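You operate a simulated robot arm through the tools that you are given. There is no shell and no other tool.

You are at the controls of a simulated robot arm. One attempt, no reset.

JOB
Put things in order on the top of the grey table. At the end: the red hub cap stands where the white cylinder stood; the green stand stands on top of the white sticker sheet (marked "27"); the blue chock stands where the green stand stood; the white cylinder from the top of the grey table stands where the blue chock stood; whatever was shut is shut again. Leave all else as you found it, and nothing knocked over.

The check looks at the end state, three seconds after you hand in, the way a careful person would. Anything else that was tipped, shoved, dropped, spilled or broken makes it a failure. A push-on lid holds only when it is set on centred and level and pressed home; a screw cap is set on level and turned clockwise until tight. Flat cloth is picked up by pressing the open fingertips on it (5 to 10 N) and closing them slowly along it; thin cloth reads only 2 to 8 mm in the jaws.

ROBOT AND FRAMES
A 7-joint arm with a two-finger parallel gripper, fixed in place. Base frame: the origin is at the foot of the arm, x ahead of it, y to its left, z up; the work surface is at about z = -0.004. Lengths are in m, angles in degrees, forces in N, time in s.
With the tool pointing down near the work surface it reaches from about 0.24 to 0.62 m from the base axis. Its first joint turns from -66.0 to 66.0 degrees. Payload 2.6 kg.
The tool frame sits at the grasp point between the pads (the TCP): z along the fingers, y along the line on which they close. The tips reach 0.03 m beyond it. Largest opening 0.094 m; finger width 0.028, thickness 0.01; the body of the gripper, 0.05 by 0.096 m, starts 0.055 m behind the TCP.
Orientation is told as [roll, pitch, yaw] about the base's x, y, z axes, in that order, counted from this pose: with the fingers straight down and closing along the base's y, the tool's x points along the base's -x, its y along +y and its z along -z.

CONTROLS
- The arm moves only by the tool nudge_tool. Its argument "commands" is one flat list of numbers, 7 for each row, row after row: the opening, from 0 (shut) to 1 (fully open), then the shift along the tool's x, y, z in m, then the turn, a rotation vector about the tool's x, y, z in degrees. In form: [hand, x, y, z, wx, wy, wz, hand, x, y, z, wx, wy, wz, ...]. A call has 1 to 20 rows; each row shifts and turns the commanded pose from where the row before left it, along the tool's axes as they then stand. A row lasts 0.2 s, in which the tool goes at most 0.05 m and 8.6 degrees; a call with a longer step from one row to the next is refused whole, and so is a gripper value outside its range. A pose out of reach is approached as far as the arm can. The call stops where the force on the tool passes 40 N (or 10 N more than at its start, if that is more) or the arm is blocked; 0.2 s more then pass. The fingers move at their own pace (about 0.072 m/s each) and stop on an object; they squeeze with about 41 N. The grip force told is the motor's: it shows also when the fingers shut on nothing. Time passes only in rows, and 0.2 s behind the last, so rows that do not move let the fingers close. It gives the time, the measured TCP pose, the force on the tool (base axes), the opening and the grip force at its end, in the units of the frame above (readings bear some noise), with the torque about the TCP (base axes, N m) and any sound that the robot's microphone picked up.
- Cameras (640 x 400 px; columns grow to the right, rows downward): "scene" is fixed at [0.0212, 0.4269, 0.5543]; the picture's right is [-0.88, -0.47, 0.00], its down [-0.31, 0.58, -0.75] and it looks along [0.36, -0.66, -0.66] (base axes); focal length 312 px, centre (320, 200). "wrist" rides on the gripper at [0.076, 0.014, -0.103] in the tool frame; the picture's right is [-0.18, 0.98, 0.00], its down [-0.75, -0.14, -0.64] and it looks along [-0.63, -0.12, 0.77] (tool axes); focal length 243 px, centre (320, 200). There is no depth. A picture from a camera that has moved, and an enlarged one, comes with that camera's place and axes in the base frame and with its lens.
- get_image(camera): a new picture of that camera. The clock stands still meanwhile.
- zoom(camera, box): a new picture of the part [left, top, right, bottom] of that camera's present view, enlarged. The clock stands still meanwhile.
- close_job(): hands the job in; it is judged then, once.

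Nothing tells you positions but the pictures and the camera data. Unless the task says otherwise, let go and move clear before handing in.

The tools are called as name(argument=value, ...) on one line, values as JSON. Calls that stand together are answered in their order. nudge_tool: Moves the arm, as the interface text tells. Its arguments: {"type":"object","properties":{"commands":{"type":"array","items":{"type":"number"}}},"required":["commands"]} The other tools are called the same way: get_image (camera) takes a picture; zoom (camera, box) takes an enlarged picture of a part of a camera's view; close_job () hands the job in.

At the start:

```text
time_s: 0.0
ee_pos: [0.3911, -0.0728, 0.2985]
tcp_rot: [0.0, 0.0, 0.1]
contact_force: [-0.1, 0.2, -0.8]
torque: [0.01, -0.01, 0.02]
gripper_width: 0.094
grasp_force: 0.1
```

scene: 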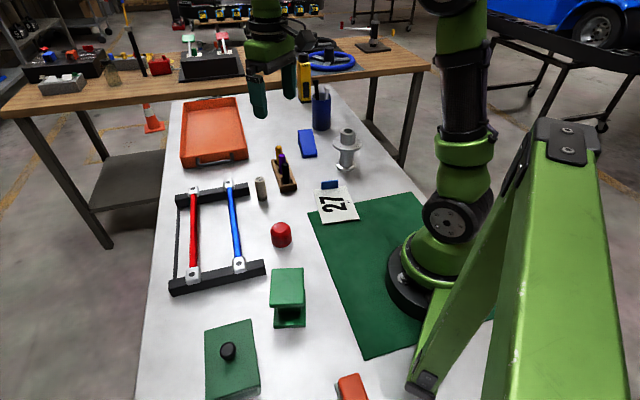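
wrist: 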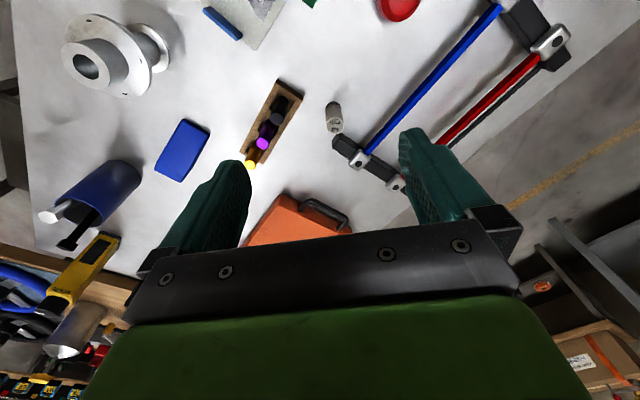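

I see a grey table with a red cap, a small whitish cylinder, a green stand, a sticker sheet "27", and one or more blue items. I'll look closer before moving.

zoom(camera="scene", box=[230, 110, 390, 210])

zoom(camera="scene", box=[190, 200, 350, 300])

zoom(camera="scene", box=[160, 250, 400, 400])

zoom(camera="wrist", box=[130, 0, 450, 200])

```text
4.00 times, centred on (310, 160) of scene
camera zoom: at [0.0212, 0.4269, 0.5543], right [-0.88, -0.47, 0.0], down [-0.31, 0.58, -0.75], along [0.36, -0.66, -0.66], focal length 1250 px, centre (360, 360)
```

zoom: 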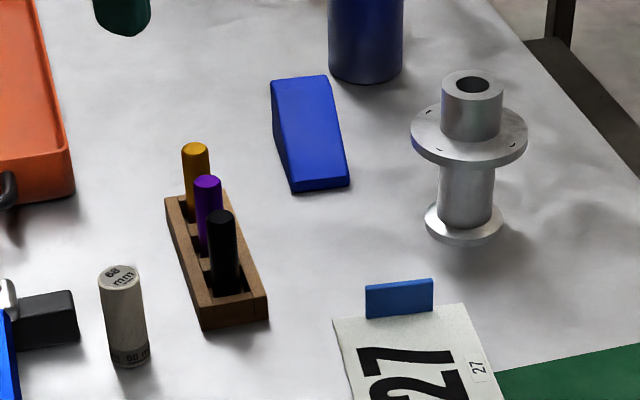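

```text
4.00 times, centred on (270, 250) of scene
camera zoom: at [0.0212, 0.4269, 0.5543], right [-0.88, -0.47, 0.0], down [-0.31, 0.58, -0.75], along [0.36, -0.66, -0.66], focal length 1250 px, centre (520, 0)
```

zoom: 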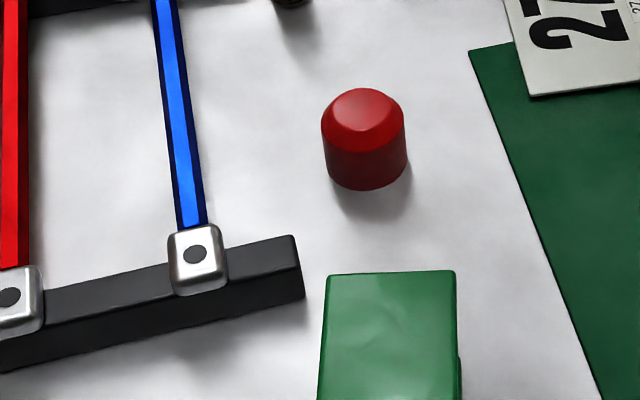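

```text
2.67 times, centred on (280, 325) of scene
camera zoom: at [0.0212, 0.4269, 0.5543], right [-0.88, -0.47, 0.0], down [-0.31, 0.58, -0.75], along [0.36, -0.66, -0.66], focal length 834 px, centre (427, -133)
```

zoom: 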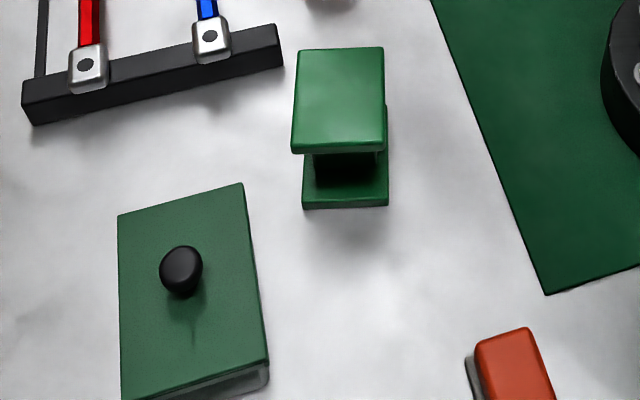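

```text
2.00 times, centred on (290, 100) of wrist
camera zoom: at [0.3158, -0.0578, 0.4021], right [0.18, 0.98, 0.0], down [0.75, -0.14, 0.64], along [0.63, -0.12, -0.77], focal length 485 px, centre (380, 400)
```

zoom: 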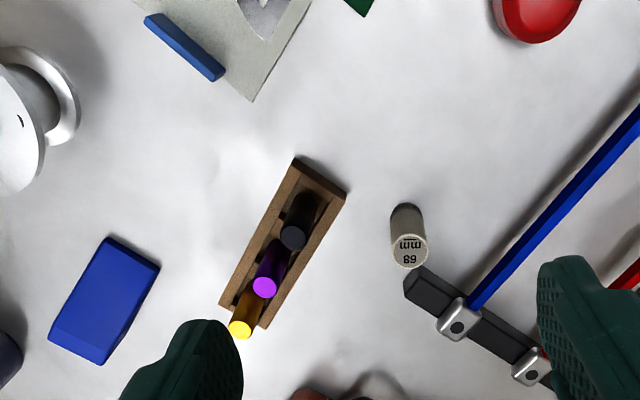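

I see the chock wedge around (0.48,-0.34), the cylinder near (0.465,-0.064), the cap near (0.336,0.04), the stand near (0.226,0.175) and the sheet near (0.276,-0.135). I'll pull the hand back at height to get better wrist views.

nudge_tool(commands=[1, 0.04, -0.01, 0, 0, 0, 0, 1, 0.04, -0.01, 0, 0, 0, 0, 1, 0.04, -0.01, 0, 0, 0, 0, 1, 0, 0, 0, 0, 0, 0])

get_image(camera="wrist")

get_image(camera="scene")

```text
time_s: 1.0
ee_pos: [0.2703, -0.103, 0.298]
tcp_rot: [0.0, 0.0, -0.1]
contact_force: [-0.1, -0.5, 0.0]
torque: [0.01, 0.02, 0.01]
gripper_width: 0.094
grasp_force: 0.2
```

```text
taken
camera wrist: at [0.1951, -0.0878, 0.4019], right [0.18, 0.98, 0.0], down [0.75, -0.14, 0.64], along [0.63, -0.12, -0.77], focal length 243 px, centre (320, 200)
```

wrist: 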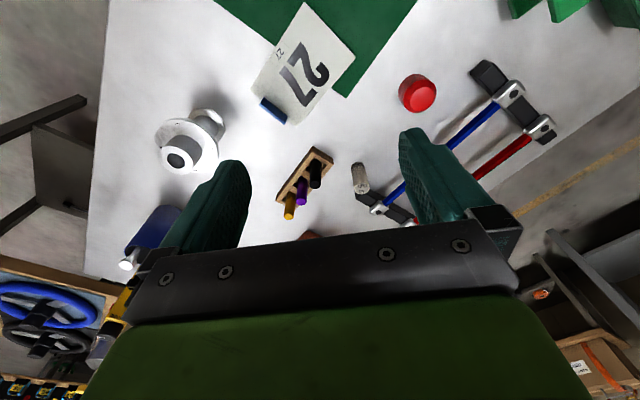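

```text
taken
```

scene: 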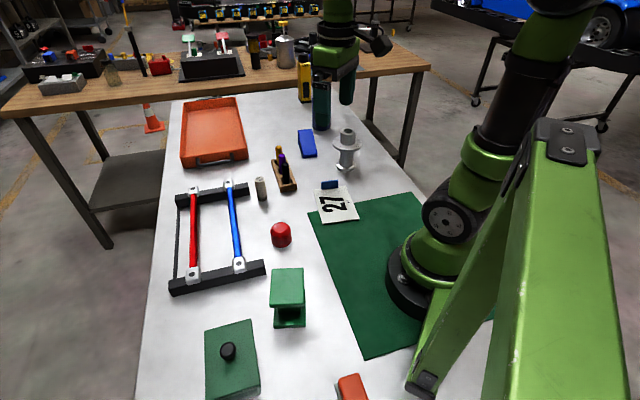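

The sheet and its blue slab, the pens and the cap are in view. I'll zoom in to measure the sheet's corners and the cap.

zoom(camera="wrist", box=[230, 0, 390, 100])

zoom(camera="wrist", box=[240, 100, 400, 200])

zoom(camera="wrist", box=[350, 20, 510, 120])

zoom(camera="scene", box=[290, 160, 390, 240])

```text
4.00 times, centred on (310, 50) of wrist
camera zoom: at [0.1951, -0.0878, 0.4019], right [0.18, 0.98, 0.0], down [0.75, -0.14, 0.64], along [0.63, -0.12, -0.77], focal length 970 px, centre (360, 800)
```

zoom: 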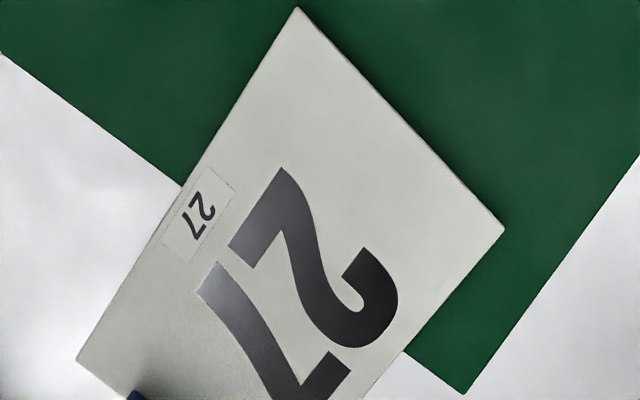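

```text
4.00 times, centred on (320, 150) of wrist
camera zoom: at [0.1951, -0.0878, 0.4019], right [0.18, 0.98, 0.0], down [0.75, -0.14, 0.64], along [0.63, -0.12, -0.77], focal length 970 px, centre (320, 400)
```

zoom: 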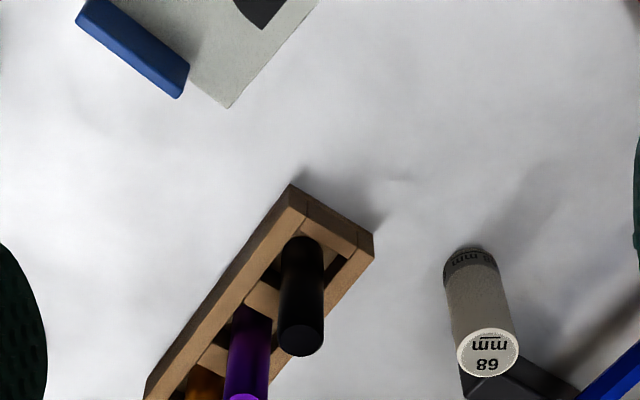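

```text
4.00 times, centred on (430, 70) of wrist
camera zoom: at [0.1951, -0.0878, 0.4019], right [0.18, 0.98, 0.0], down [0.75, -0.14, 0.64], along [0.63, -0.12, -0.77], focal length 970 px, centre (-120, 720)
```

zoom: 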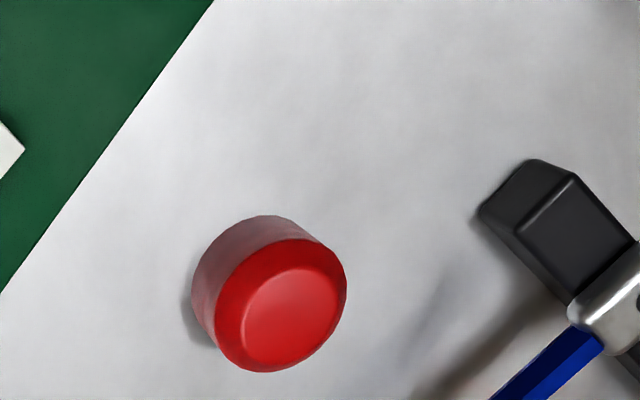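

```text
5.00 times, centred on (340, 200) of scene
camera zoom: at [0.0212, 0.4269, 0.5543], right [-0.88, -0.47, 0.0], down [-0.31, 0.58, -0.75], along [0.36, -0.66, -0.66], focal length 1563 px, centre (220, 200)
```

zoom: 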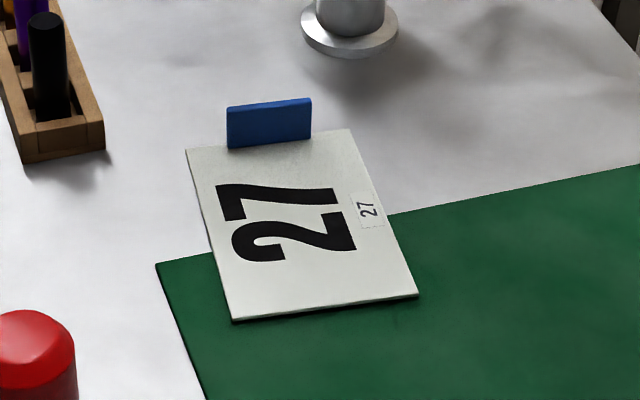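

The sheet centre comes out near (0.277,-0.133), with its long axis at about -51° and a blue slab standing on its far short edge. Next I'll move over to the stand for a view.

nudge_tool(commands=[1, 0, 0.045, 0, 0, 0, 0, 1, 0, 0.045, 0, 0, 0, 0, 1, 0.005, 0.045, 0, 0, 0, 0, 1, 0.005, 0.045, 0, 0, 0, 0, 1, 0.005, 0.045, 0, 0, 0, 0, 1, 0, 0, 0, 0, 0, 0])

get_image(camera="wrist")

zoom(camera="wrist", box=[250, 0, 410, 100])

```text
time_s: 2.4
ee_pos: [0.2556, 0.1229, 0.2997]
tcp_rot: [0.0, 0.0, -0.1]
contact_force: [0.4, 0.7, 0.2]
torque: [-0.01, -0.02, -0.01]
gripper_width: 0.094
grasp_force: 0.0
```

```text
taken
camera wrist: at [0.1813, 0.138, 0.4022], right [0.18, 0.98, 0.0], down [0.75, -0.14, 0.64], along [0.63, -0.12, -0.77], focal length 243 px, centre (320, 200)
```

wrist: 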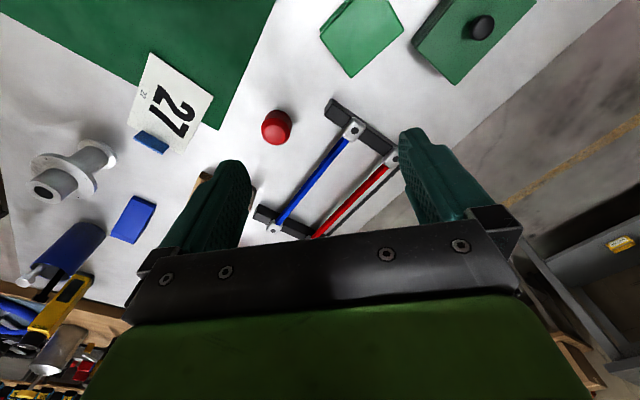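

```text
4.00 times, centred on (330, 50) of wrist
camera zoom: at [0.1813, 0.138, 0.4022], right [0.18, 0.98, 0.0], down [0.75, -0.14, 0.64], along [0.63, -0.12, -0.77], focal length 970 px, centre (280, 800)
```

zoom: 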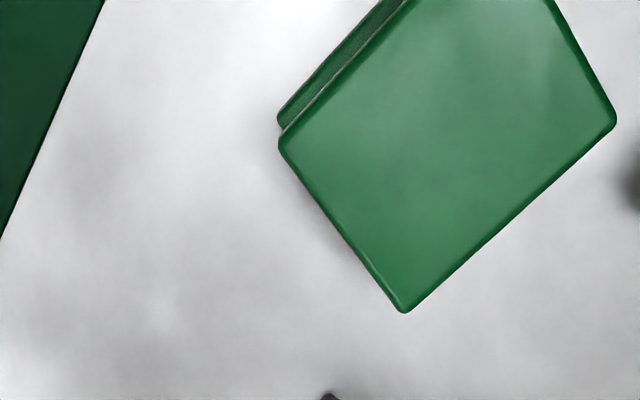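

The stand's top plate is centred near (0.220,0.179), about 0.058 by 0.075, turned about -59°. I'll turn the hand to match while still high.

nudge_tool(commands=[1, 0, 0, 0, 0, 0, 8.4, 1, 0, 0, 0, 0, 0, 8.4, 1, 0, 0, 0, 0, 0, 8.4, 1, 0, 0, 0, 0, 0, 8.4, 1, 0, 0, 0, 0, 0, 8.4, 1, 0, 0, 0, 0, 0, 8.4, 1, 0, 0, 0, 0, 0, 8.4, 1, 0, 0, 0, 0, 0, 0])

get_image(camera="wrist")

```text
time_s: 4.2
ee_pos: [0.2556, 0.1235, 0.2995]
tcp_rot: [0.0, 0.0, -58.9]
contact_force: [0.2, -0.6, 0.8]
torque: [-0.03, 0.0, 0.03]
gripper_width: 0.0941
grasp_force: 0.1
```

```text
taken
camera wrist: at [0.2299, 0.1956, 0.4021], right [0.94, 0.35, 0.0], down [0.27, -0.72, 0.64], along [0.22, -0.6, -0.77], focal length 243 px, centre (320, 200)
```

wrist: 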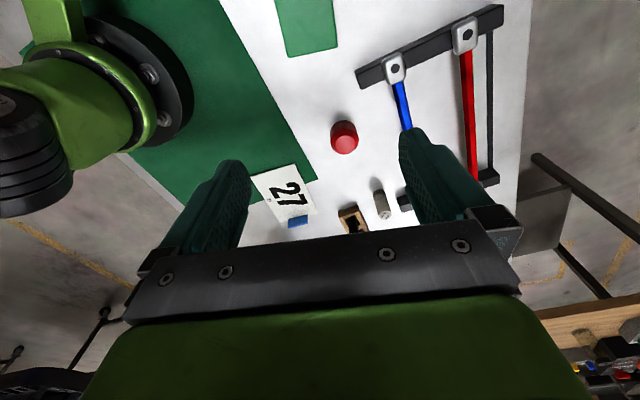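

Turned cleanly. Now I'll move over the stand and descend to just above it.

nudge_tool(commands=[1, 0.033, -0.001, 0, 0, 0, 0, 1, 0.0327, -0.0012, 0, 0, 0, 0, 1, 0, 0, 0.045, 0, 0, 0, 1, 0, 0, 0.045, 0, 0, 0, 1, 0, 0, 0.045, 0, 0, 0, 1, 0, 0, 0.03, 0, 0, 0, 1, 0, 0, 0, 0, 0, 0])

get_image(camera="wrist")

zoom(camera="scene", box=[200, 200, 400, 340])

```text
time_s: 5.8
ee_pos: [0.2213, 0.1766, 0.1342]
tcp_rot: [0.0, 0.0, -58.8]
contact_force: [0.0, -0.7, 0.6]
torque: [0.01, 0.0, 0.02]
gripper_width: 0.0939
grasp_force: 0.1
```

```text
taken
camera wrist: at [0.1939, 0.2507, 0.2374], right [0.94, 0.35, 0.0], down [0.27, -0.72, 0.64], along [0.23, -0.6, -0.77], focal length 243 px, centre (320, 200)
```

wrist: 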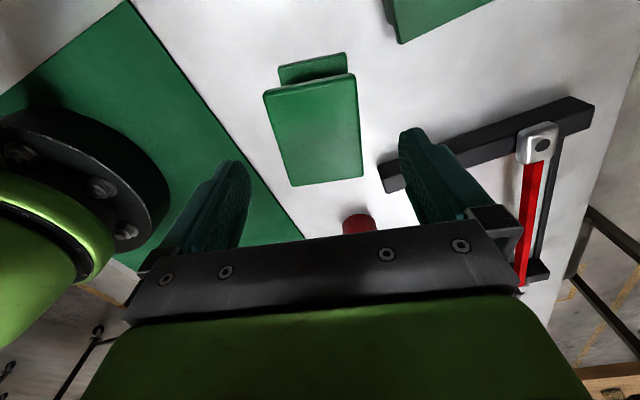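

```text
2.86 times, centred on (300, 270) of scene
camera zoom: at [0.0212, 0.4269, 0.5543], right [-0.88, -0.47, 0.0], down [-0.31, 0.58, -0.75], along [0.36, -0.66, -0.66], focal length 893 px, centre (377, 0)
```

zoom: 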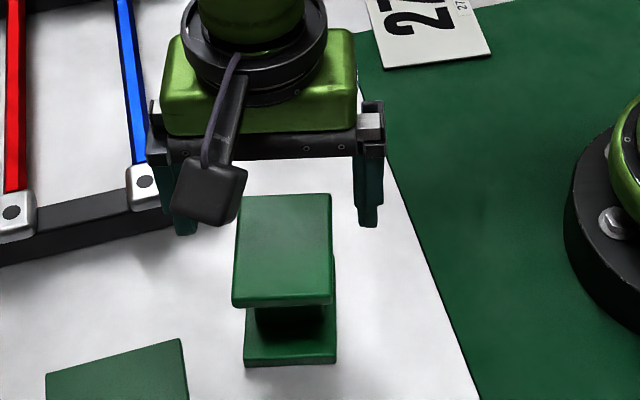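

The stand lies centred between the fingers. I'll go down and grip it, then check.

nudge_tool(commands=[1, 0, 0, 0.025, 0, 0, 0, 1, 0, 0, 0.025, 0, 0, 0, 1, 0, 0, 0.02, 0, 0, 0, 1, 0, 0, 0.018, 0, 0, 0, 1, 0, 0, 0, 0, 0, 0])

zoom(camera="scene", box=[200, 200, 400, 340])

```text
time_s: 7.0
ee_pos: [0.2201, 0.1776, 0.0468]
tcp_rot: [0.0, 0.1, -58.8]
contact_force: [0.1, -1.2, 0.5]
torque: [0.01, -0.02, -0.02]
gripper_width: 0.0942
grasp_force: 0.1
```

```text
2.86 times, centred on (300, 270) of scene
camera zoom: at [0.0212, 0.4269, 0.5543], right [-0.88, -0.47, 0.0], down [-0.31, 0.58, -0.75], along [0.36, -0.66, -0.66], focal length 893 px, centre (377, 0)
```

zoom: 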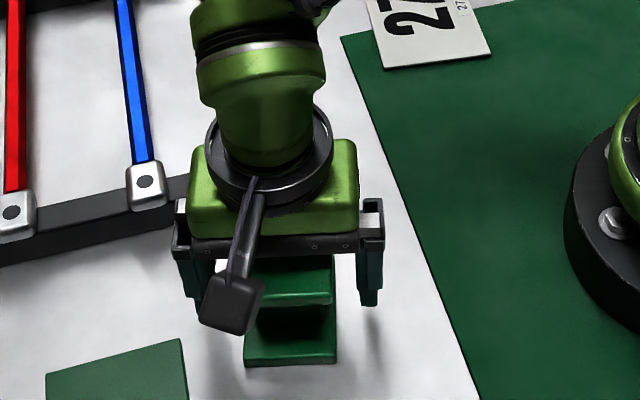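

Clearances look good; closing the fingers.

nudge_tool(commands=[0.8, 0, 0, 0, 0, 0, 0, 0.66, 0, 0, 0, 0, 0, 0, 0.55, 0, 0, 0, 0, 0, 0, 0.3, 0, 0, 0, 0, 0, 0, 0, 0, 0, 0, 0, 0, 0, 0, 0, 0, 0, 0, 0, 0])

nudge_tool(commands=[0, 0, 0, -0.01, 0, 0, 0, 0, 0, 0, -0.02, 0, 0, 0, 0, 0, 0, 0, 0, 0, 0])

zoom(camera="scene", box=[200, 200, 400, 340])

```text
time_s: 8.4
ee_pos: [0.2198, 0.1776, 0.0461]
tcp_rot: [0.1, 0.1, -58.8]
contact_force: [-0.4, 0.6, 0.3]
torque: [0.04, 0.02, -0.06]
gripper_width: 0.0642
grasp_force: 40.6
```

```text
time_s: 9.2
ee_pos: [0.2189, 0.1778, 0.076]
tcp_rot: [0.0, 0.0, -58.8]
contact_force: [-0.5, 0.1, -2.5]
torque: [-0.01, -0.04, 0.0]
gripper_width: 0.064
grasp_force: 41.0
```

```text
2.86 times, centred on (300, 270) of scene
camera zoom: at [0.0212, 0.4269, 0.5543], right [-0.88, -0.47, 0.0], down [-0.31, 0.58, -0.75], along [0.36, -0.66, -0.66], focal length 893 px, centre (377, 0)
```

zoom: 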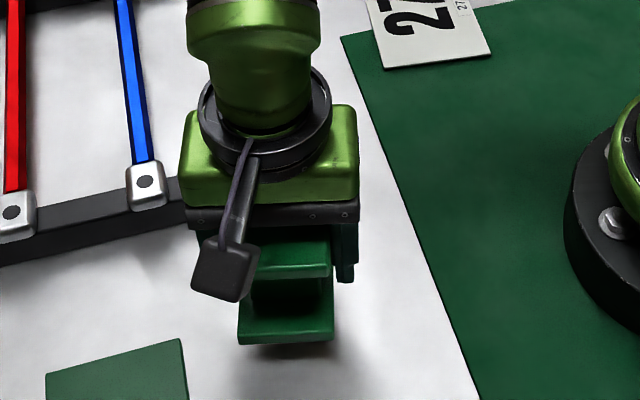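

The stand is held level at 0.064 wide. I'll lift, carry it over the sheet, then turn to match the sheet.

nudge_tool(commands=[0, 0, 0, -0.04, 0, 0, 0, 0, 0, 0, -0.04, 0, 0, 0, 0, 0, 0, -0.03, 0, 0, 0, 0, -0.0365, -0.01406, 0, 0, 0, 0, 0, -0.0365, -0.01406, 0, 0, 0, 0, 0, -0.0365, -0.01406, 0, 0, 0, 0, 0, -0.0365, -0.01406, 0, 0, 0, 0, 0, -0.0365, -0.01406, 0, 0, 0, 0, 0, -0.0365, -0.01406, 0, 0, 0, 0, 0, -0.0365, -0.01406, 0, 0, 0, 0, 0, -0.0365, -0.01406, 0, 0, 0, 0, 0, 0, 0, 0, 0, 0, -8.1, 0, 0, 0, 0, 0, 0, 0])

get_image(camera="wrist")

get_image(camera="scene")

```text
time_s: 12.0
ee_pos: [0.2761, -0.1314, 0.1869]
tcp_rot: [0.0, 0.0, -50.6]
contact_force: [-0.3, 0.8, -2.4]
torque: [-0.03, -0.02, 0.01]
gripper_width: 0.064
grasp_force: 40.5
```

```text
taken
camera wrist: at [0.2388, -0.0624, 0.2889], right [0.88, 0.48, 0.0], down [0.37, -0.67, 0.64], along [0.31, -0.56, -0.77], focal length 243 px, centre (320, 200)
```

wrist: 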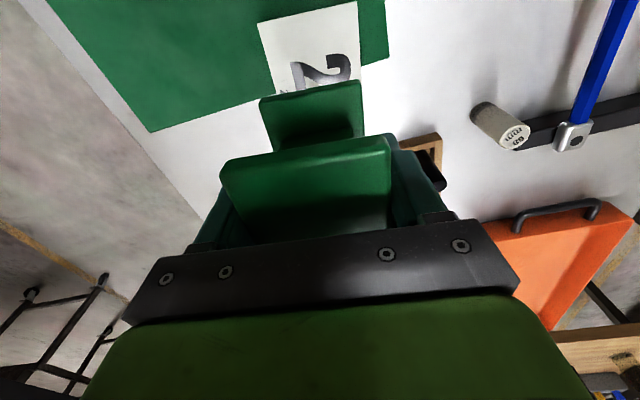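

```text
taken
```

scene: 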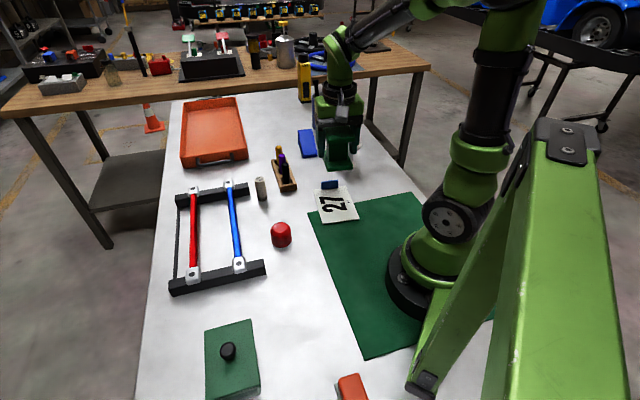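

Over the sheet the hand is at (0.276,-0.131), aligned with it. I'll lower to just above contact and check from the scene camera.

nudge_tool(commands=[0, 0.002, 0, 0.04, 0, 0, 0, 0, 0, 0, 0.04, 0, 0, 0, 0, 0, 0, 0.03, 0, 0, 0, 0, 0, 0, 0.014, 0, 0, 0, 0, 0, 0, 0, 0, 0, 0])

zoom(camera="scene", box=[270, 130, 410, 240])

```text
time_s: 13.2
ee_pos: [0.2741, -0.1287, 0.0622]
tcp_rot: [0.1, 0.1, -50.8]
contact_force: [0.1, 0.1, -2.1]
torque: [0.05, -0.01, 0.01]
gripper_width: 0.064
grasp_force: 40.8
```

```text
3.64 times, centred on (340, 185) of scene
camera zoom: at [0.0212, 0.4269, 0.5543], right [-0.88, -0.47, 0.0], down [-0.31, 0.58, -0.75], along [0.36, -0.66, -0.66], focal length 1136 px, centre (247, 254)
```

zoom: 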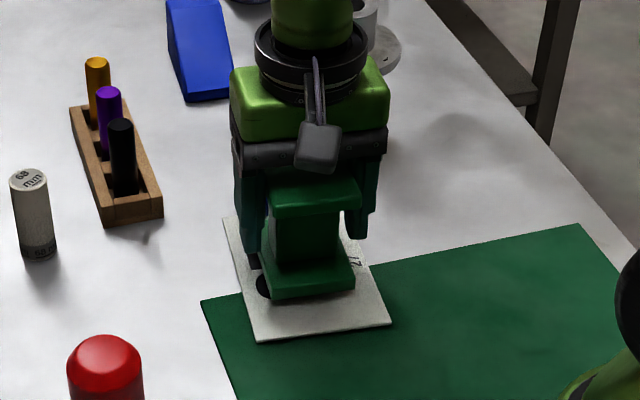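

It hovers a bit over 1 cm above the sheet. Lowering gently.

nudge_tool(commands=[0, 0, 0, 0.004, 0, 0, 0, 0, 0, 0, 0.004, 0, 0, 0, 0, 0, 0, 0.003, 0, 0, 0, 0, 0, 0, 0, 0, 0, 0])

nudge_tool(commands=[0, 0, 0, 0.0015, 0, 0, 0, 0, 0, 0, 0, 0, 0, 0])

nudge_tool(commands=[0, 0, 0, 0.001, 0, 0, 0, 0, 0, 0, 0, 0, 0, 0])

```text
time_s: 14.2
ee_pos: [0.2745, -0.13, 0.0517]
tcp_rot: [0.1, -0.2, -50.7]
contact_force: [-4.4, 0.5, 30.9]
torque: [0.4, 0.37, 0.02]
gripper_width: 0.064
grasp_force: 40.7
```

```text
time_s: 14.8
ee_pos: [0.2756, -0.1304, 0.0508]
tcp_rot: [0.2, -0.4, -50.7]
contact_force: [3.0, -3.6, 37.7]
torque: [0.01, 0.07, -0.06]
gripper_width: 0.0643
grasp_force: 40.7
```

```text
time_s: 15.4
ee_pos: [0.2738, -0.1303, 0.0487]
tcp_rot: [0.0, -0.2, -50.7]
contact_force: [2.2, -3.0, 38.1]
torque: [0.03, 0.02, 0.01]
gripper_width: 0.0641
grasp_force: 40.7
```

There is firm contact, with about 38 N pressing down. I'll ease off before letting go.

nudge_tool(commands=[0, 0, 0, -0.002, 0, 0, 0, 0, 0, 0, 0, 0, 0, 0])

zoom(camera="scene", box=[270, 130, 410, 240])

```text
time_s: 16.0
ee_pos: [0.2718, -0.1287, 0.0487]
tcp_rot: [-0.1, 0.1, -50.7]
contact_force: [3.9, -0.3, 10.2]
torque: [0.03, -0.29, -0.04]
gripper_width: 0.0639
grasp_force: 41.0
```

```text
3.64 times, centred on (340, 185) of scene
camera zoom: at [0.0212, 0.4269, 0.5543], right [-0.88, -0.47, 0.0], down [-0.31, 0.58, -0.75], along [0.36, -0.66, -0.66], focal length 1136 px, centre (247, 254)
```

zoom: 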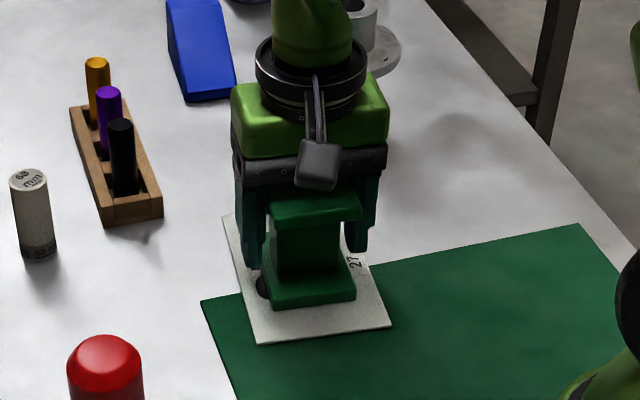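

Force is down to 10 N and the stand sits upright. I'll ease off a little more, then open the fingers slowly and rise.

nudge_tool(commands=[0, 0, 0, -0.0007, 0, 0, 0, 0, 0, 0, 0, 0, 0, 0])

nudge_tool(commands=[0.72, 0, 0, 0, 0, 0, 0, 0.78, 0, 0, 0, 0, 0, 0, 0.86, 0, 0, 0, 0, 0, 0, 0.95, 0, 0, 0, 0, 0, 0, 1, 0, 0, 0, 0, 0, 0, 1, 0, 0, 0, 0, 0, 0])

nudge_tool(commands=[1, 0, 0, -0.02, 0, 0, 0, 1, 0, 0, -0.04, 0, 0, 0, 1, 0, 0, -0.05, 0, 0, 0, 1, 0, 0, -0.05, 0, 0, 0, 1, 0, 0, -0.05, 0, 0, 0, 1, 0.03, 0, -0.04, 0, 0, 0, 1, 0.03, 0, 0, 0, 0, 0, 1, 0.03, 0, 0, 0, 0, 0, 1, 0, 0, 0, 0, 0, 0])

get_image(camera="scene")

get_image(camera="wrist")

zoom(camera="scene", box=[270, 130, 410, 240])

```text
time_s: 16.6
ee_pos: [0.2725, -0.1295, 0.0517]
tcp_rot: [-0.2, 0.2, -50.6]
contact_force: [-0.1, -0.5, -1.3]
torque: [0.02, 0.01, 0.0]
gripper_width: 0.0639
grasp_force: 41.0
```

```text
time_s: 18.0
ee_pos: [0.2732, -0.1289, 0.0518]
tcp_rot: [0.0, -0.1, -50.7]
contact_force: [0.7, 0.1, -0.2]
torque: [-0.02, -0.04, 0.01]
gripper_width: 0.0941
grasp_force: 0.2
```

```text
time_s: 20.0
ee_pos: [0.2163, -0.059, 0.3017]
tcp_rot: [0.0, 0.0, -50.7]
contact_force: [0.1, 0.1, 0.1]
torque: [-0.04, 0.0, 0.01]
gripper_width: 0.0941
grasp_force: 0.1
```

```text
taken
```

scene: 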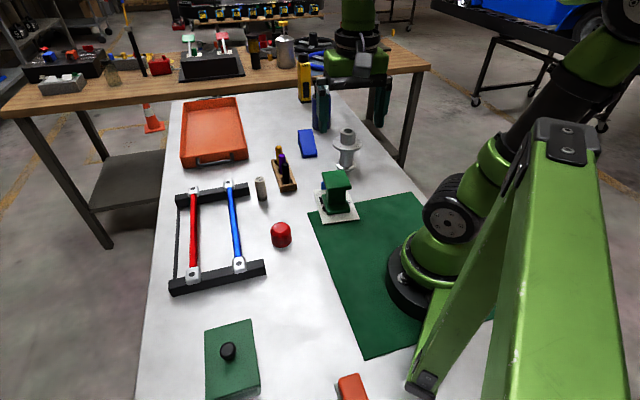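

```text
taken
camera wrist: at [0.1802, 0.0094, 0.4042], right [0.88, 0.48, 0.0], down [0.37, -0.67, 0.64], along [0.31, -0.56, -0.77], focal length 243 px, centre (320, 200)
```

wrist: 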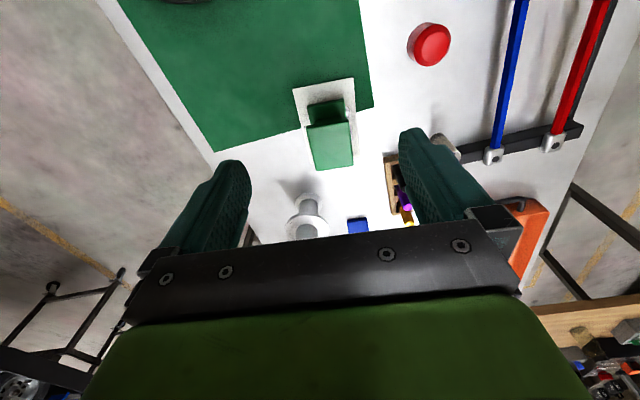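

```text
3.64 times, centred on (340, 185) of scene
camera zoom: at [0.0212, 0.4269, 0.5543], right [-0.88, -0.47, 0.0], down [-0.31, 0.58, -0.75], along [0.36, -0.66, -0.66], focal length 1136 px, centre (247, 254)
```

zoom: 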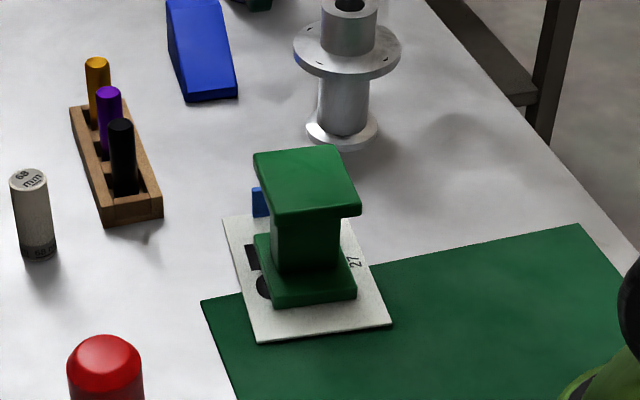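

The stand sits upright on the sheet and nothing has shifted. Next I'll go toward the blue chock for a closer look.

nudge_tool(commands=[1, -0.0428, 0.0046, 0, 0, 0, 0, 1, -0.0428, 0.0046, 0, 0, 0, 0, 1, -0.0428, 0.0046, 0, 0, 0, 0, 1, -0.0428, 0.0046, 0, 0, 0, 0, 1, -0.0428, 0.0046, 0, 0, 0, 0, 1, -0.0428, 0.0046, 0, 0, 0, 0, 1, 0, 0, 0, 0, 0, 0])

get_image(camera="wrist")

zoom(camera="wrist", box=[240, 100, 400, 200])

```text
time_s: 21.6
ee_pos: [0.4007, -0.2401, 0.3001]
tcp_rot: [0.0, -0.1, -50.7]
contact_force: [0.0, -0.4, -0.3]
torque: [0.02, 0.01, 0.0]
gripper_width: 0.0941
grasp_force: 0.0
```

```text
taken
camera wrist: at [0.3651, -0.172, 0.4042], right [0.88, 0.48, 0.0], down [0.37, -0.67, 0.64], along [0.31, -0.56, -0.77], focal length 243 px, centre (320, 200)
```

wrist: 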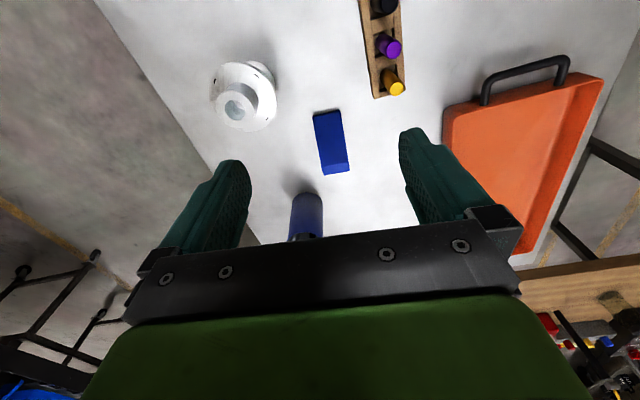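

```text
4.00 times, centred on (320, 150) of wrist
camera zoom: at [0.3651, -0.172, 0.4042], right [0.88, 0.48, 0.0], down [0.37, -0.67, 0.64], along [0.31, -0.56, -0.77], focal length 970 px, centre (320, 400)
```

zoom: 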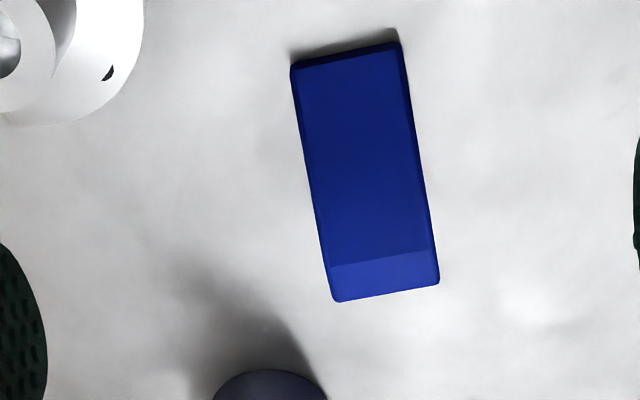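

The chock's thin edge is near (0.4465,-0.298), its centre near (0.477,-0.333) and its axis at about -49°. I'll move over it and descend to 0.12 for a check.

nudge_tool(commands=[1, -0.0429, 0, 0, 0, 0, 0, 1, -0.0429, 0.0005, 0, 0, 0, 0, 1, -0.0429, 0, 0, 0, 0, 0, 1, 0, 0, 0, 0, 0, -1.8, 1, 0, 0, 0.045, 0, 0, 0, 1, 0, 0, 0.045, 0, 0, 0, 1, 0, 0, 0.045, 0, 0, 0, 1, 0, 0, 0.045, 0, 0, 0, 1, 0, 0, 0, 0, 0, 0])

get_image(camera="wrist")

zoom(camera="scene", box=[230, 80, 390, 190])

```text
time_s: 23.6
ee_pos: [0.4598, -0.3186, 0.1104]
tcp_rot: [0.0, 0.0, -49.0]
contact_force: [-0.3, -0.5, 1.0]
torque: [0.02, 0.01, 0.02]
gripper_width: 0.094
grasp_force: 0.2
out of reach, approached as far as the arm can: row 3
```

```text
taken
camera wrist: at [0.4214, -0.2511, 0.2136], right [0.86, 0.51, 0.0], down [0.39, -0.66, 0.64], along [0.33, -0.55, -0.77], focal length 243 px, centre (320, 200)
```

wrist: 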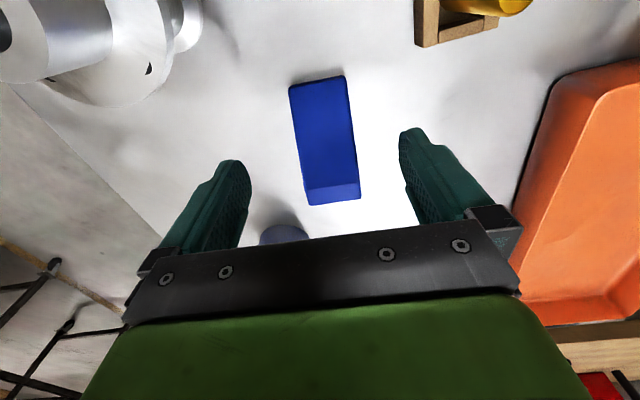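

```text
3.64 times, centred on (310, 135) of scene
camera zoom: at [0.0212, 0.4269, 0.5543], right [-0.88, -0.47, 0.0], down [-0.31, 0.58, -0.75], along [0.36, -0.66, -0.66], focal length 1136 px, centre (356, 436)
```

zoom: 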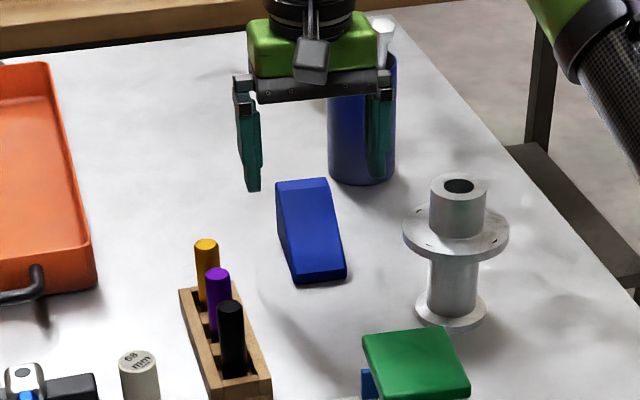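

The chock is still centred ahead of the fingers, but the arm stopped short at that height. I'll send an empty row to see where the commanded pose is.

nudge_tool(commands=[1, 0, 0, 0, 0, 0, 0, 1, 0, 0, 0, 0, 0, 0])

```text
time_s: 24.2
ee_pos: [0.4593, -0.3189, 0.1106]
tcp_rot: [-0.1, 0.0, -48.9]
contact_force: [0.2, 1.2, -0.4]
torque: [-0.05, -0.02, -0.02]
gripper_width: 0.0942
grasp_force: 0.0
```

The command was clipped, so I work from (0.459,-0.319). I'll centre sideways, go down part way, then extend outward with the fingers straddling the chock.

nudge_tool(commands=[1, 0, 0.0032, 0, 0, 0, 0, 1, 0, 0, 0.03, 0, 0, 0, 1, -0.015, 0, 0, 0, 0, 0, 1, -0.016, 0, 0, 0, 0, 0, 1, 0, 0, 0, 0, 0, 0])

get_image(camera="wrist")

```text
time_s: 25.4
ee_pos: [0.4841, -0.3408, 0.0795]
tcp_rot: [0.0, 0.0, -48.9]
contact_force: [-0.3, 0.0, -0.1]
torque: [-0.01, 0.04, -0.01]
gripper_width: 0.0938
grasp_force: 0.1
```

```text
taken
camera wrist: at [0.4452, -0.2724, 0.1832], right [0.86, 0.51, 0.0], down [0.39, -0.66, 0.64], along [0.33, -0.55, -0.77], focal length 243 px, centre (320, 200)
```

wrist: 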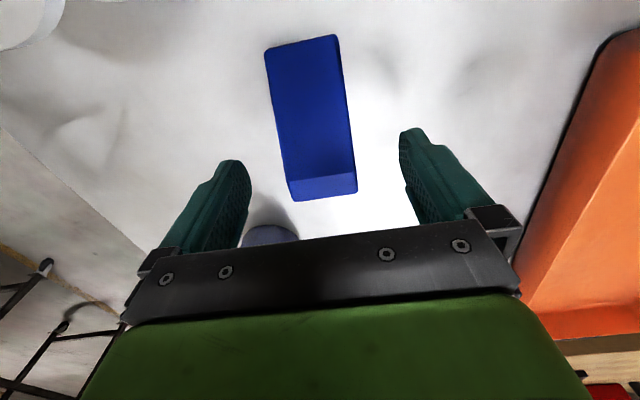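

Aligned at the planned grip spot. Lowering to z≈0.032.

nudge_tool(commands=[1, 0, 0, 0.02, 0, 0, 0, 1, 0, 0, 0.015, 0, 0, 0, 1, 0, 0, 0.0115, 0, 0, 0, 1, 0, 0, 0, 0, 0, 0])

zoom(camera="scene", box=[250, 90, 370, 180])

```text
time_s: 26.4
ee_pos: [0.4836, -0.3392, 0.033]
tcp_rot: [-0.1, -0.1, -48.9]
contact_force: [0.2, -0.5, -0.5]
torque: [-0.03, -0.01, -0.04]
gripper_width: 0.094
grasp_force: 0.0
```

```text
4.44 times, centred on (310, 135) of scene
camera zoom: at [0.0212, 0.4269, 0.5543], right [-0.88, -0.47, 0.0], down [-0.31, 0.58, -0.75], along [0.36, -0.66, -0.66], focal length 1389 px, centre (364, 489)
```

zoom: 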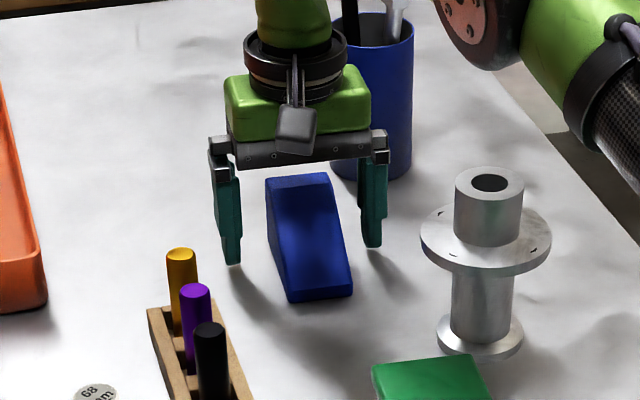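

Fingers straddle the chock with nothing else touched. Closing and lifting slightly.

nudge_tool(commands=[0.8, 0, 0, 0, 0, 0, 0, 0.65, 0, 0, 0, 0, 0, 0, 0.55, 0, 0, 0, 0, 0, 0, 0.45, 0, 0, 0, 0, 0, 0, 0.2, 0, 0, 0, 0, 0, 0, 0, 0, 0, 0, 0, 0, 0, 0, 0, 0, 0, 0, 0, 0])

nudge_tool(commands=[0, 0, 0, -0.01, 0, 0, 0, 0, 0, 0, -0.02, 0, 0, 0, 0, 0, 0, 0, 0, 0, 0])

zoom(camera="scene", box=[250, 90, 370, 180])

get_image(camera="wrist")

```text
time_s: 28.0
ee_pos: [0.4837, -0.3394, 0.0326]
tcp_rot: [0.0, -0.1, -48.9]
contact_force: [1.4, -0.4, 0.2]
torque: [-0.06, 0.0, -0.02]
gripper_width: 0.0518
grasp_force: 41.2
```

```text
time_s: 28.8
ee_pos: [0.4835, -0.3398, 0.0628]
tcp_rot: [-0.1, 0.0, -48.9]
contact_force: [0.4, 0.0, -1.8]
torque: [0.01, -0.02, 0.01]
gripper_width: 0.0518
grasp_force: 41.2
```

```text
4.44 times, centred on (310, 135) of scene
camera zoom: at [0.0212, 0.4269, 0.5544], right [-0.88, -0.47, 0.0], down [-0.31, 0.58, -0.75], along [0.36, -0.66, -0.66], focal length 1389 px, centre (364, 489)
```

zoom: 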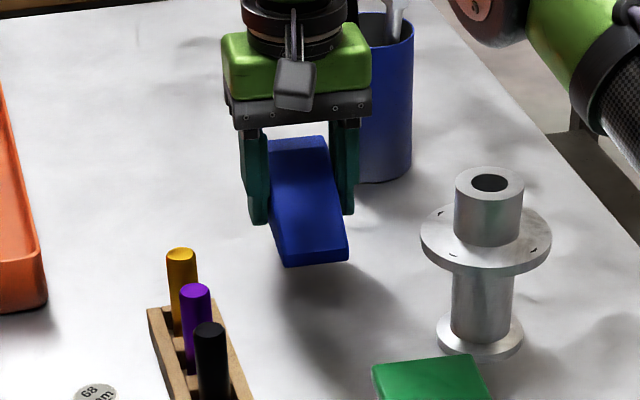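

```text
taken
camera wrist: at [0.4455, -0.2722, 0.1661], right [0.86, 0.51, 0.0], down [0.39, -0.66, 0.64], along [0.33, -0.55, -0.77], focal length 243 px, centre (320, 200)
```

wrist: 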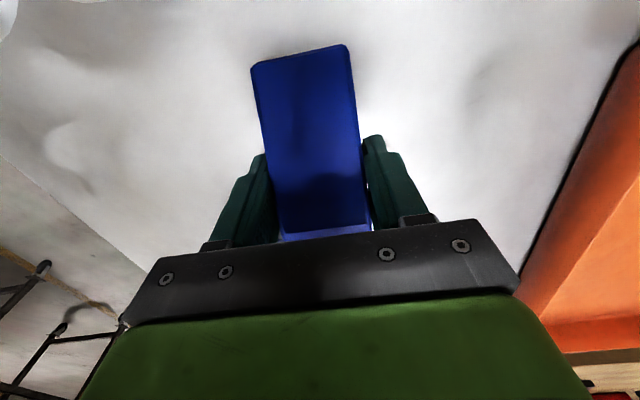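

The chock is held level. I'll raise it, pull back toward the base and carry it to where the stand stood.

nudge_tool(commands=[0, 0, 0, -0.045, 0, 0, 0, 0, 0.03, 0, -0.039, 0, 0, 0, 0, 0.03, 0, -0.039, 0, 0, 0, 0, 0.0413, 0.0117, 0, 0, 0, 0, 0, 0.0413, 0.0117, 0, 0, 0, 0, 0, 0.0413, 0.0117, 0, 0, 0, 0, 0, 0.0413, 0.0117, 0, 0, 0, 0, 0, 0.0413, 0.0117, 0, 0, 0, 0, 0, 0.0413, 0.0117, 0, 0, 0, 0, 0, 0.0413, 0.0117, 0, 0, 0, 0, 0, 0.0413, 0.0117, 0, 0, 0, 0, 0, 0.0413, 0.0117, 0, 0, 0, 0, 0, 0.0413, 0.0117, 0, 0, 0, 0, 0, 0.0413, 0.0117, 0, 0, 0, 0, 0, 0.0413, 0.0117, 0, 0, 0, 0, 0, 0, 0, 0, 0, 0, 4.95, 0, 0, 0, 0, 0, 0, 4.95, 0, 0, 0, 0, 0, 0, 0])

get_image(camera="scene")

get_image(camera="wrist")

```text
time_s: 32.6
ee_pos: [0.2232, 0.1716, 0.1864]
tcp_rot: [0.0, 0.0, -58.9]
contact_force: [-0.4, 0.0, -2.2]
torque: [0.03, 0.01, 0.01]
gripper_width: 0.0519
grasp_force: 40.8
```

```text
taken
```

scene: 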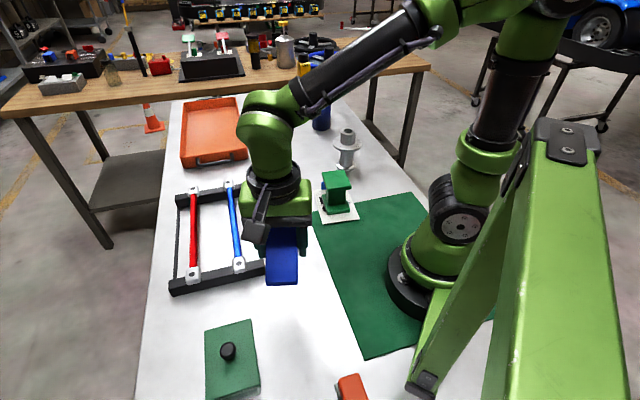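

```text
taken
camera wrist: at [0.1981, 0.2441, 0.2896], right [0.94, 0.35, 0.0], down [0.27, -0.72, 0.64], along [0.23, -0.6, -0.77], focal length 243 px, centre (320, 200)
```

wrist: 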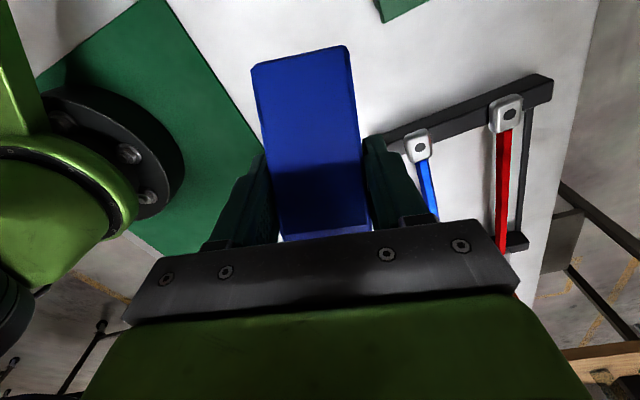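

The chock is above the stand's old spot. Lowering to just above the surface, then gently to contact.

nudge_tool(commands=[0, 0, 0, 0.045, 0, 0, 0, 0, 0, 0, 0.045, 0, 0, 0, 0, 0, 0, 0.035, 0, 0, 0, 0, 0, 0, 0.018, 0, 0, 0, 0, 0, 0, 0, 0, 0, 0])

nudge_tool(commands=[0, 0, 0, 0.004, 0, 0, 0, 0, 0, 0, 0.003, 0, 0, 0, 0, 0, 0, 0, 0, 0, 0])

```text
time_s: 33.8
ee_pos: [0.2224, 0.1705, 0.0433]
tcp_rot: [0.0, 0.0, -58.8]
contact_force: [-0.4, 0.4, -0.6]
torque: [0.06, -0.01, -0.01]
gripper_width: 0.0521
grasp_force: 41.0
```

```text
time_s: 34.6
ee_pos: [0.2235, 0.1706, 0.0373]
tcp_rot: [0.0, 0.0, -58.7]
contact_force: [-0.3, 0.0, -0.8]
torque: [-0.03, -0.05, -0.01]
gripper_width: 0.0517
grasp_force: 40.4
```

nudge_tool(commands=[0, 0, 0, 0.002, 0, 0, 0, 0, 0, 0, 0, 0, 0, 0])

nudge_tool(commands=[0, 0, 0, 0.001, 0, 0, 0, 0, 0, 0, 0, 0, 0, 0])

nudge_tool(commands=[0, 0, 0, 0.001, 0, 0, 0, 0, 0, 0, 0, 0, 0, 0])

zoom(camera="scene", box=[200, 200, 400, 340])

```text
time_s: 35.2
ee_pos: [0.2239, 0.1707, 0.0347]
tcp_rot: [-0.1, 0.0, -58.8]
contact_force: [0.2, 0.2, -0.8]
torque: [0.02, 0.01, 0.03]
gripper_width: 0.0516
grasp_force: 41.0
```

```text
time_s: 35.8
ee_pos: [0.2238, 0.1692, 0.0337]
tcp_rot: [-0.1, 0.1, -58.8]
contact_force: [0.0, -0.6, -1.5]
torque: [-0.03, 0.01, -0.01]
gripper_width: 0.0519
grasp_force: 41.0
```

```text
time_s: 36.4
ee_pos: [0.2231, 0.1704, 0.0318]
tcp_rot: [-0.1, -0.1, -58.8]
contact_force: [-3.4, -4.5, 14.2]
torque: [-0.01, 0.13, 0.03]
gripper_width: 0.0517
grasp_force: 41.0
```

```text
2.86 times, centred on (300, 270) of scene
camera zoom: at [0.0212, 0.4269, 0.5544], right [-0.88, -0.47, 0.0], down [-0.31, 0.58, -0.75], along [0.36, -0.66, -0.66], focal length 893 px, centre (377, 0)
```

zoom: 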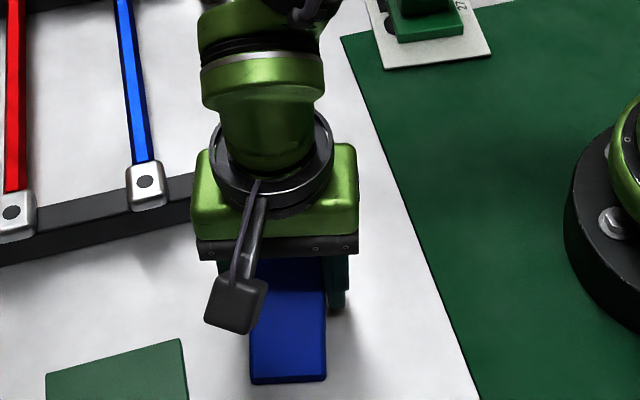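

The chock has touched down (14 N). I'll ease off, open slowly and rise.

nudge_tool(commands=[0, 0, 0, -0.0006, 0, 0, 0, 0.57, 0, 0, 0, 0, 0, 0, 0.62, 0, 0, 0, 0, 0, 0, 0.7, 0, 0, 0, 0, 0, 0, 0.8, 0, 0, 0, 0, 0, 0, 0.9, 0, 0, 0, 0, 0, 0, 0.9, 0, 0, 0, 0, 0, 0])

nudge_tool(commands=[0.9, 0, 0, -0.02, 0, 0, 0, 0.9, 0, 0, -0.04, 0, 0, 0, 0.9, 0, 0, -0.045, 0, 0, 0, 0.9, 0, 0, -0.045, 0, 0, 0, 0.9, 0, 0, -0.045, 0, 0, 0, 0.9, 0, 0, -0.045, 0, 0, 0, 0.9, 0, 0, 0, 0, 0, 0])

get_image(camera="scene")

zoom(camera="scene", box=[160, 250, 400, 400])

```text
time_s: 38.0
ee_pos: [0.224, 0.1708, 0.0328]
tcp_rot: [-0.1, 0.0, -58.8]
contact_force: [0.7, -0.6, 0.5]
torque: [0.0, 0.01, 0.0]
gripper_width: 0.0849
grasp_force: 0.0
```

```text
time_s: 39.6
ee_pos: [0.2239, 0.1701, 0.2732]
tcp_rot: [0.0, 0.0, -58.8]
contact_force: [0.6, -0.2, 0.1]
torque: [0.02, 0.03, 0.04]
gripper_width: 0.0846
grasp_force: 0.2
```

```text
taken
```

scene: 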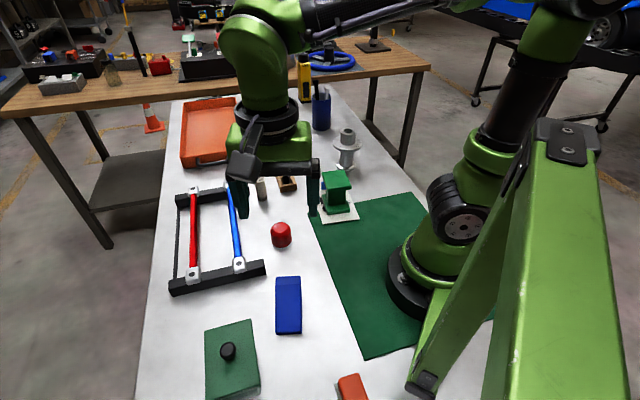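

```text
2.67 times, centred on (280, 325) of scene
camera zoom: at [0.0212, 0.4269, 0.5543], right [-0.88, -0.47, 0.0], down [-0.31, 0.58, -0.75], along [0.36, -0.66, -0.66], focal length 834 px, centre (427, -133)
```

zoom: 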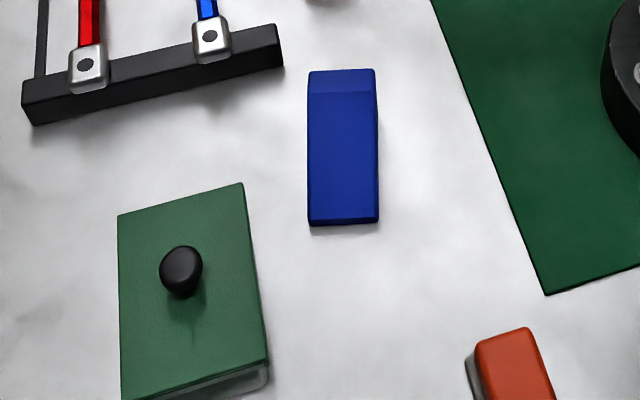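

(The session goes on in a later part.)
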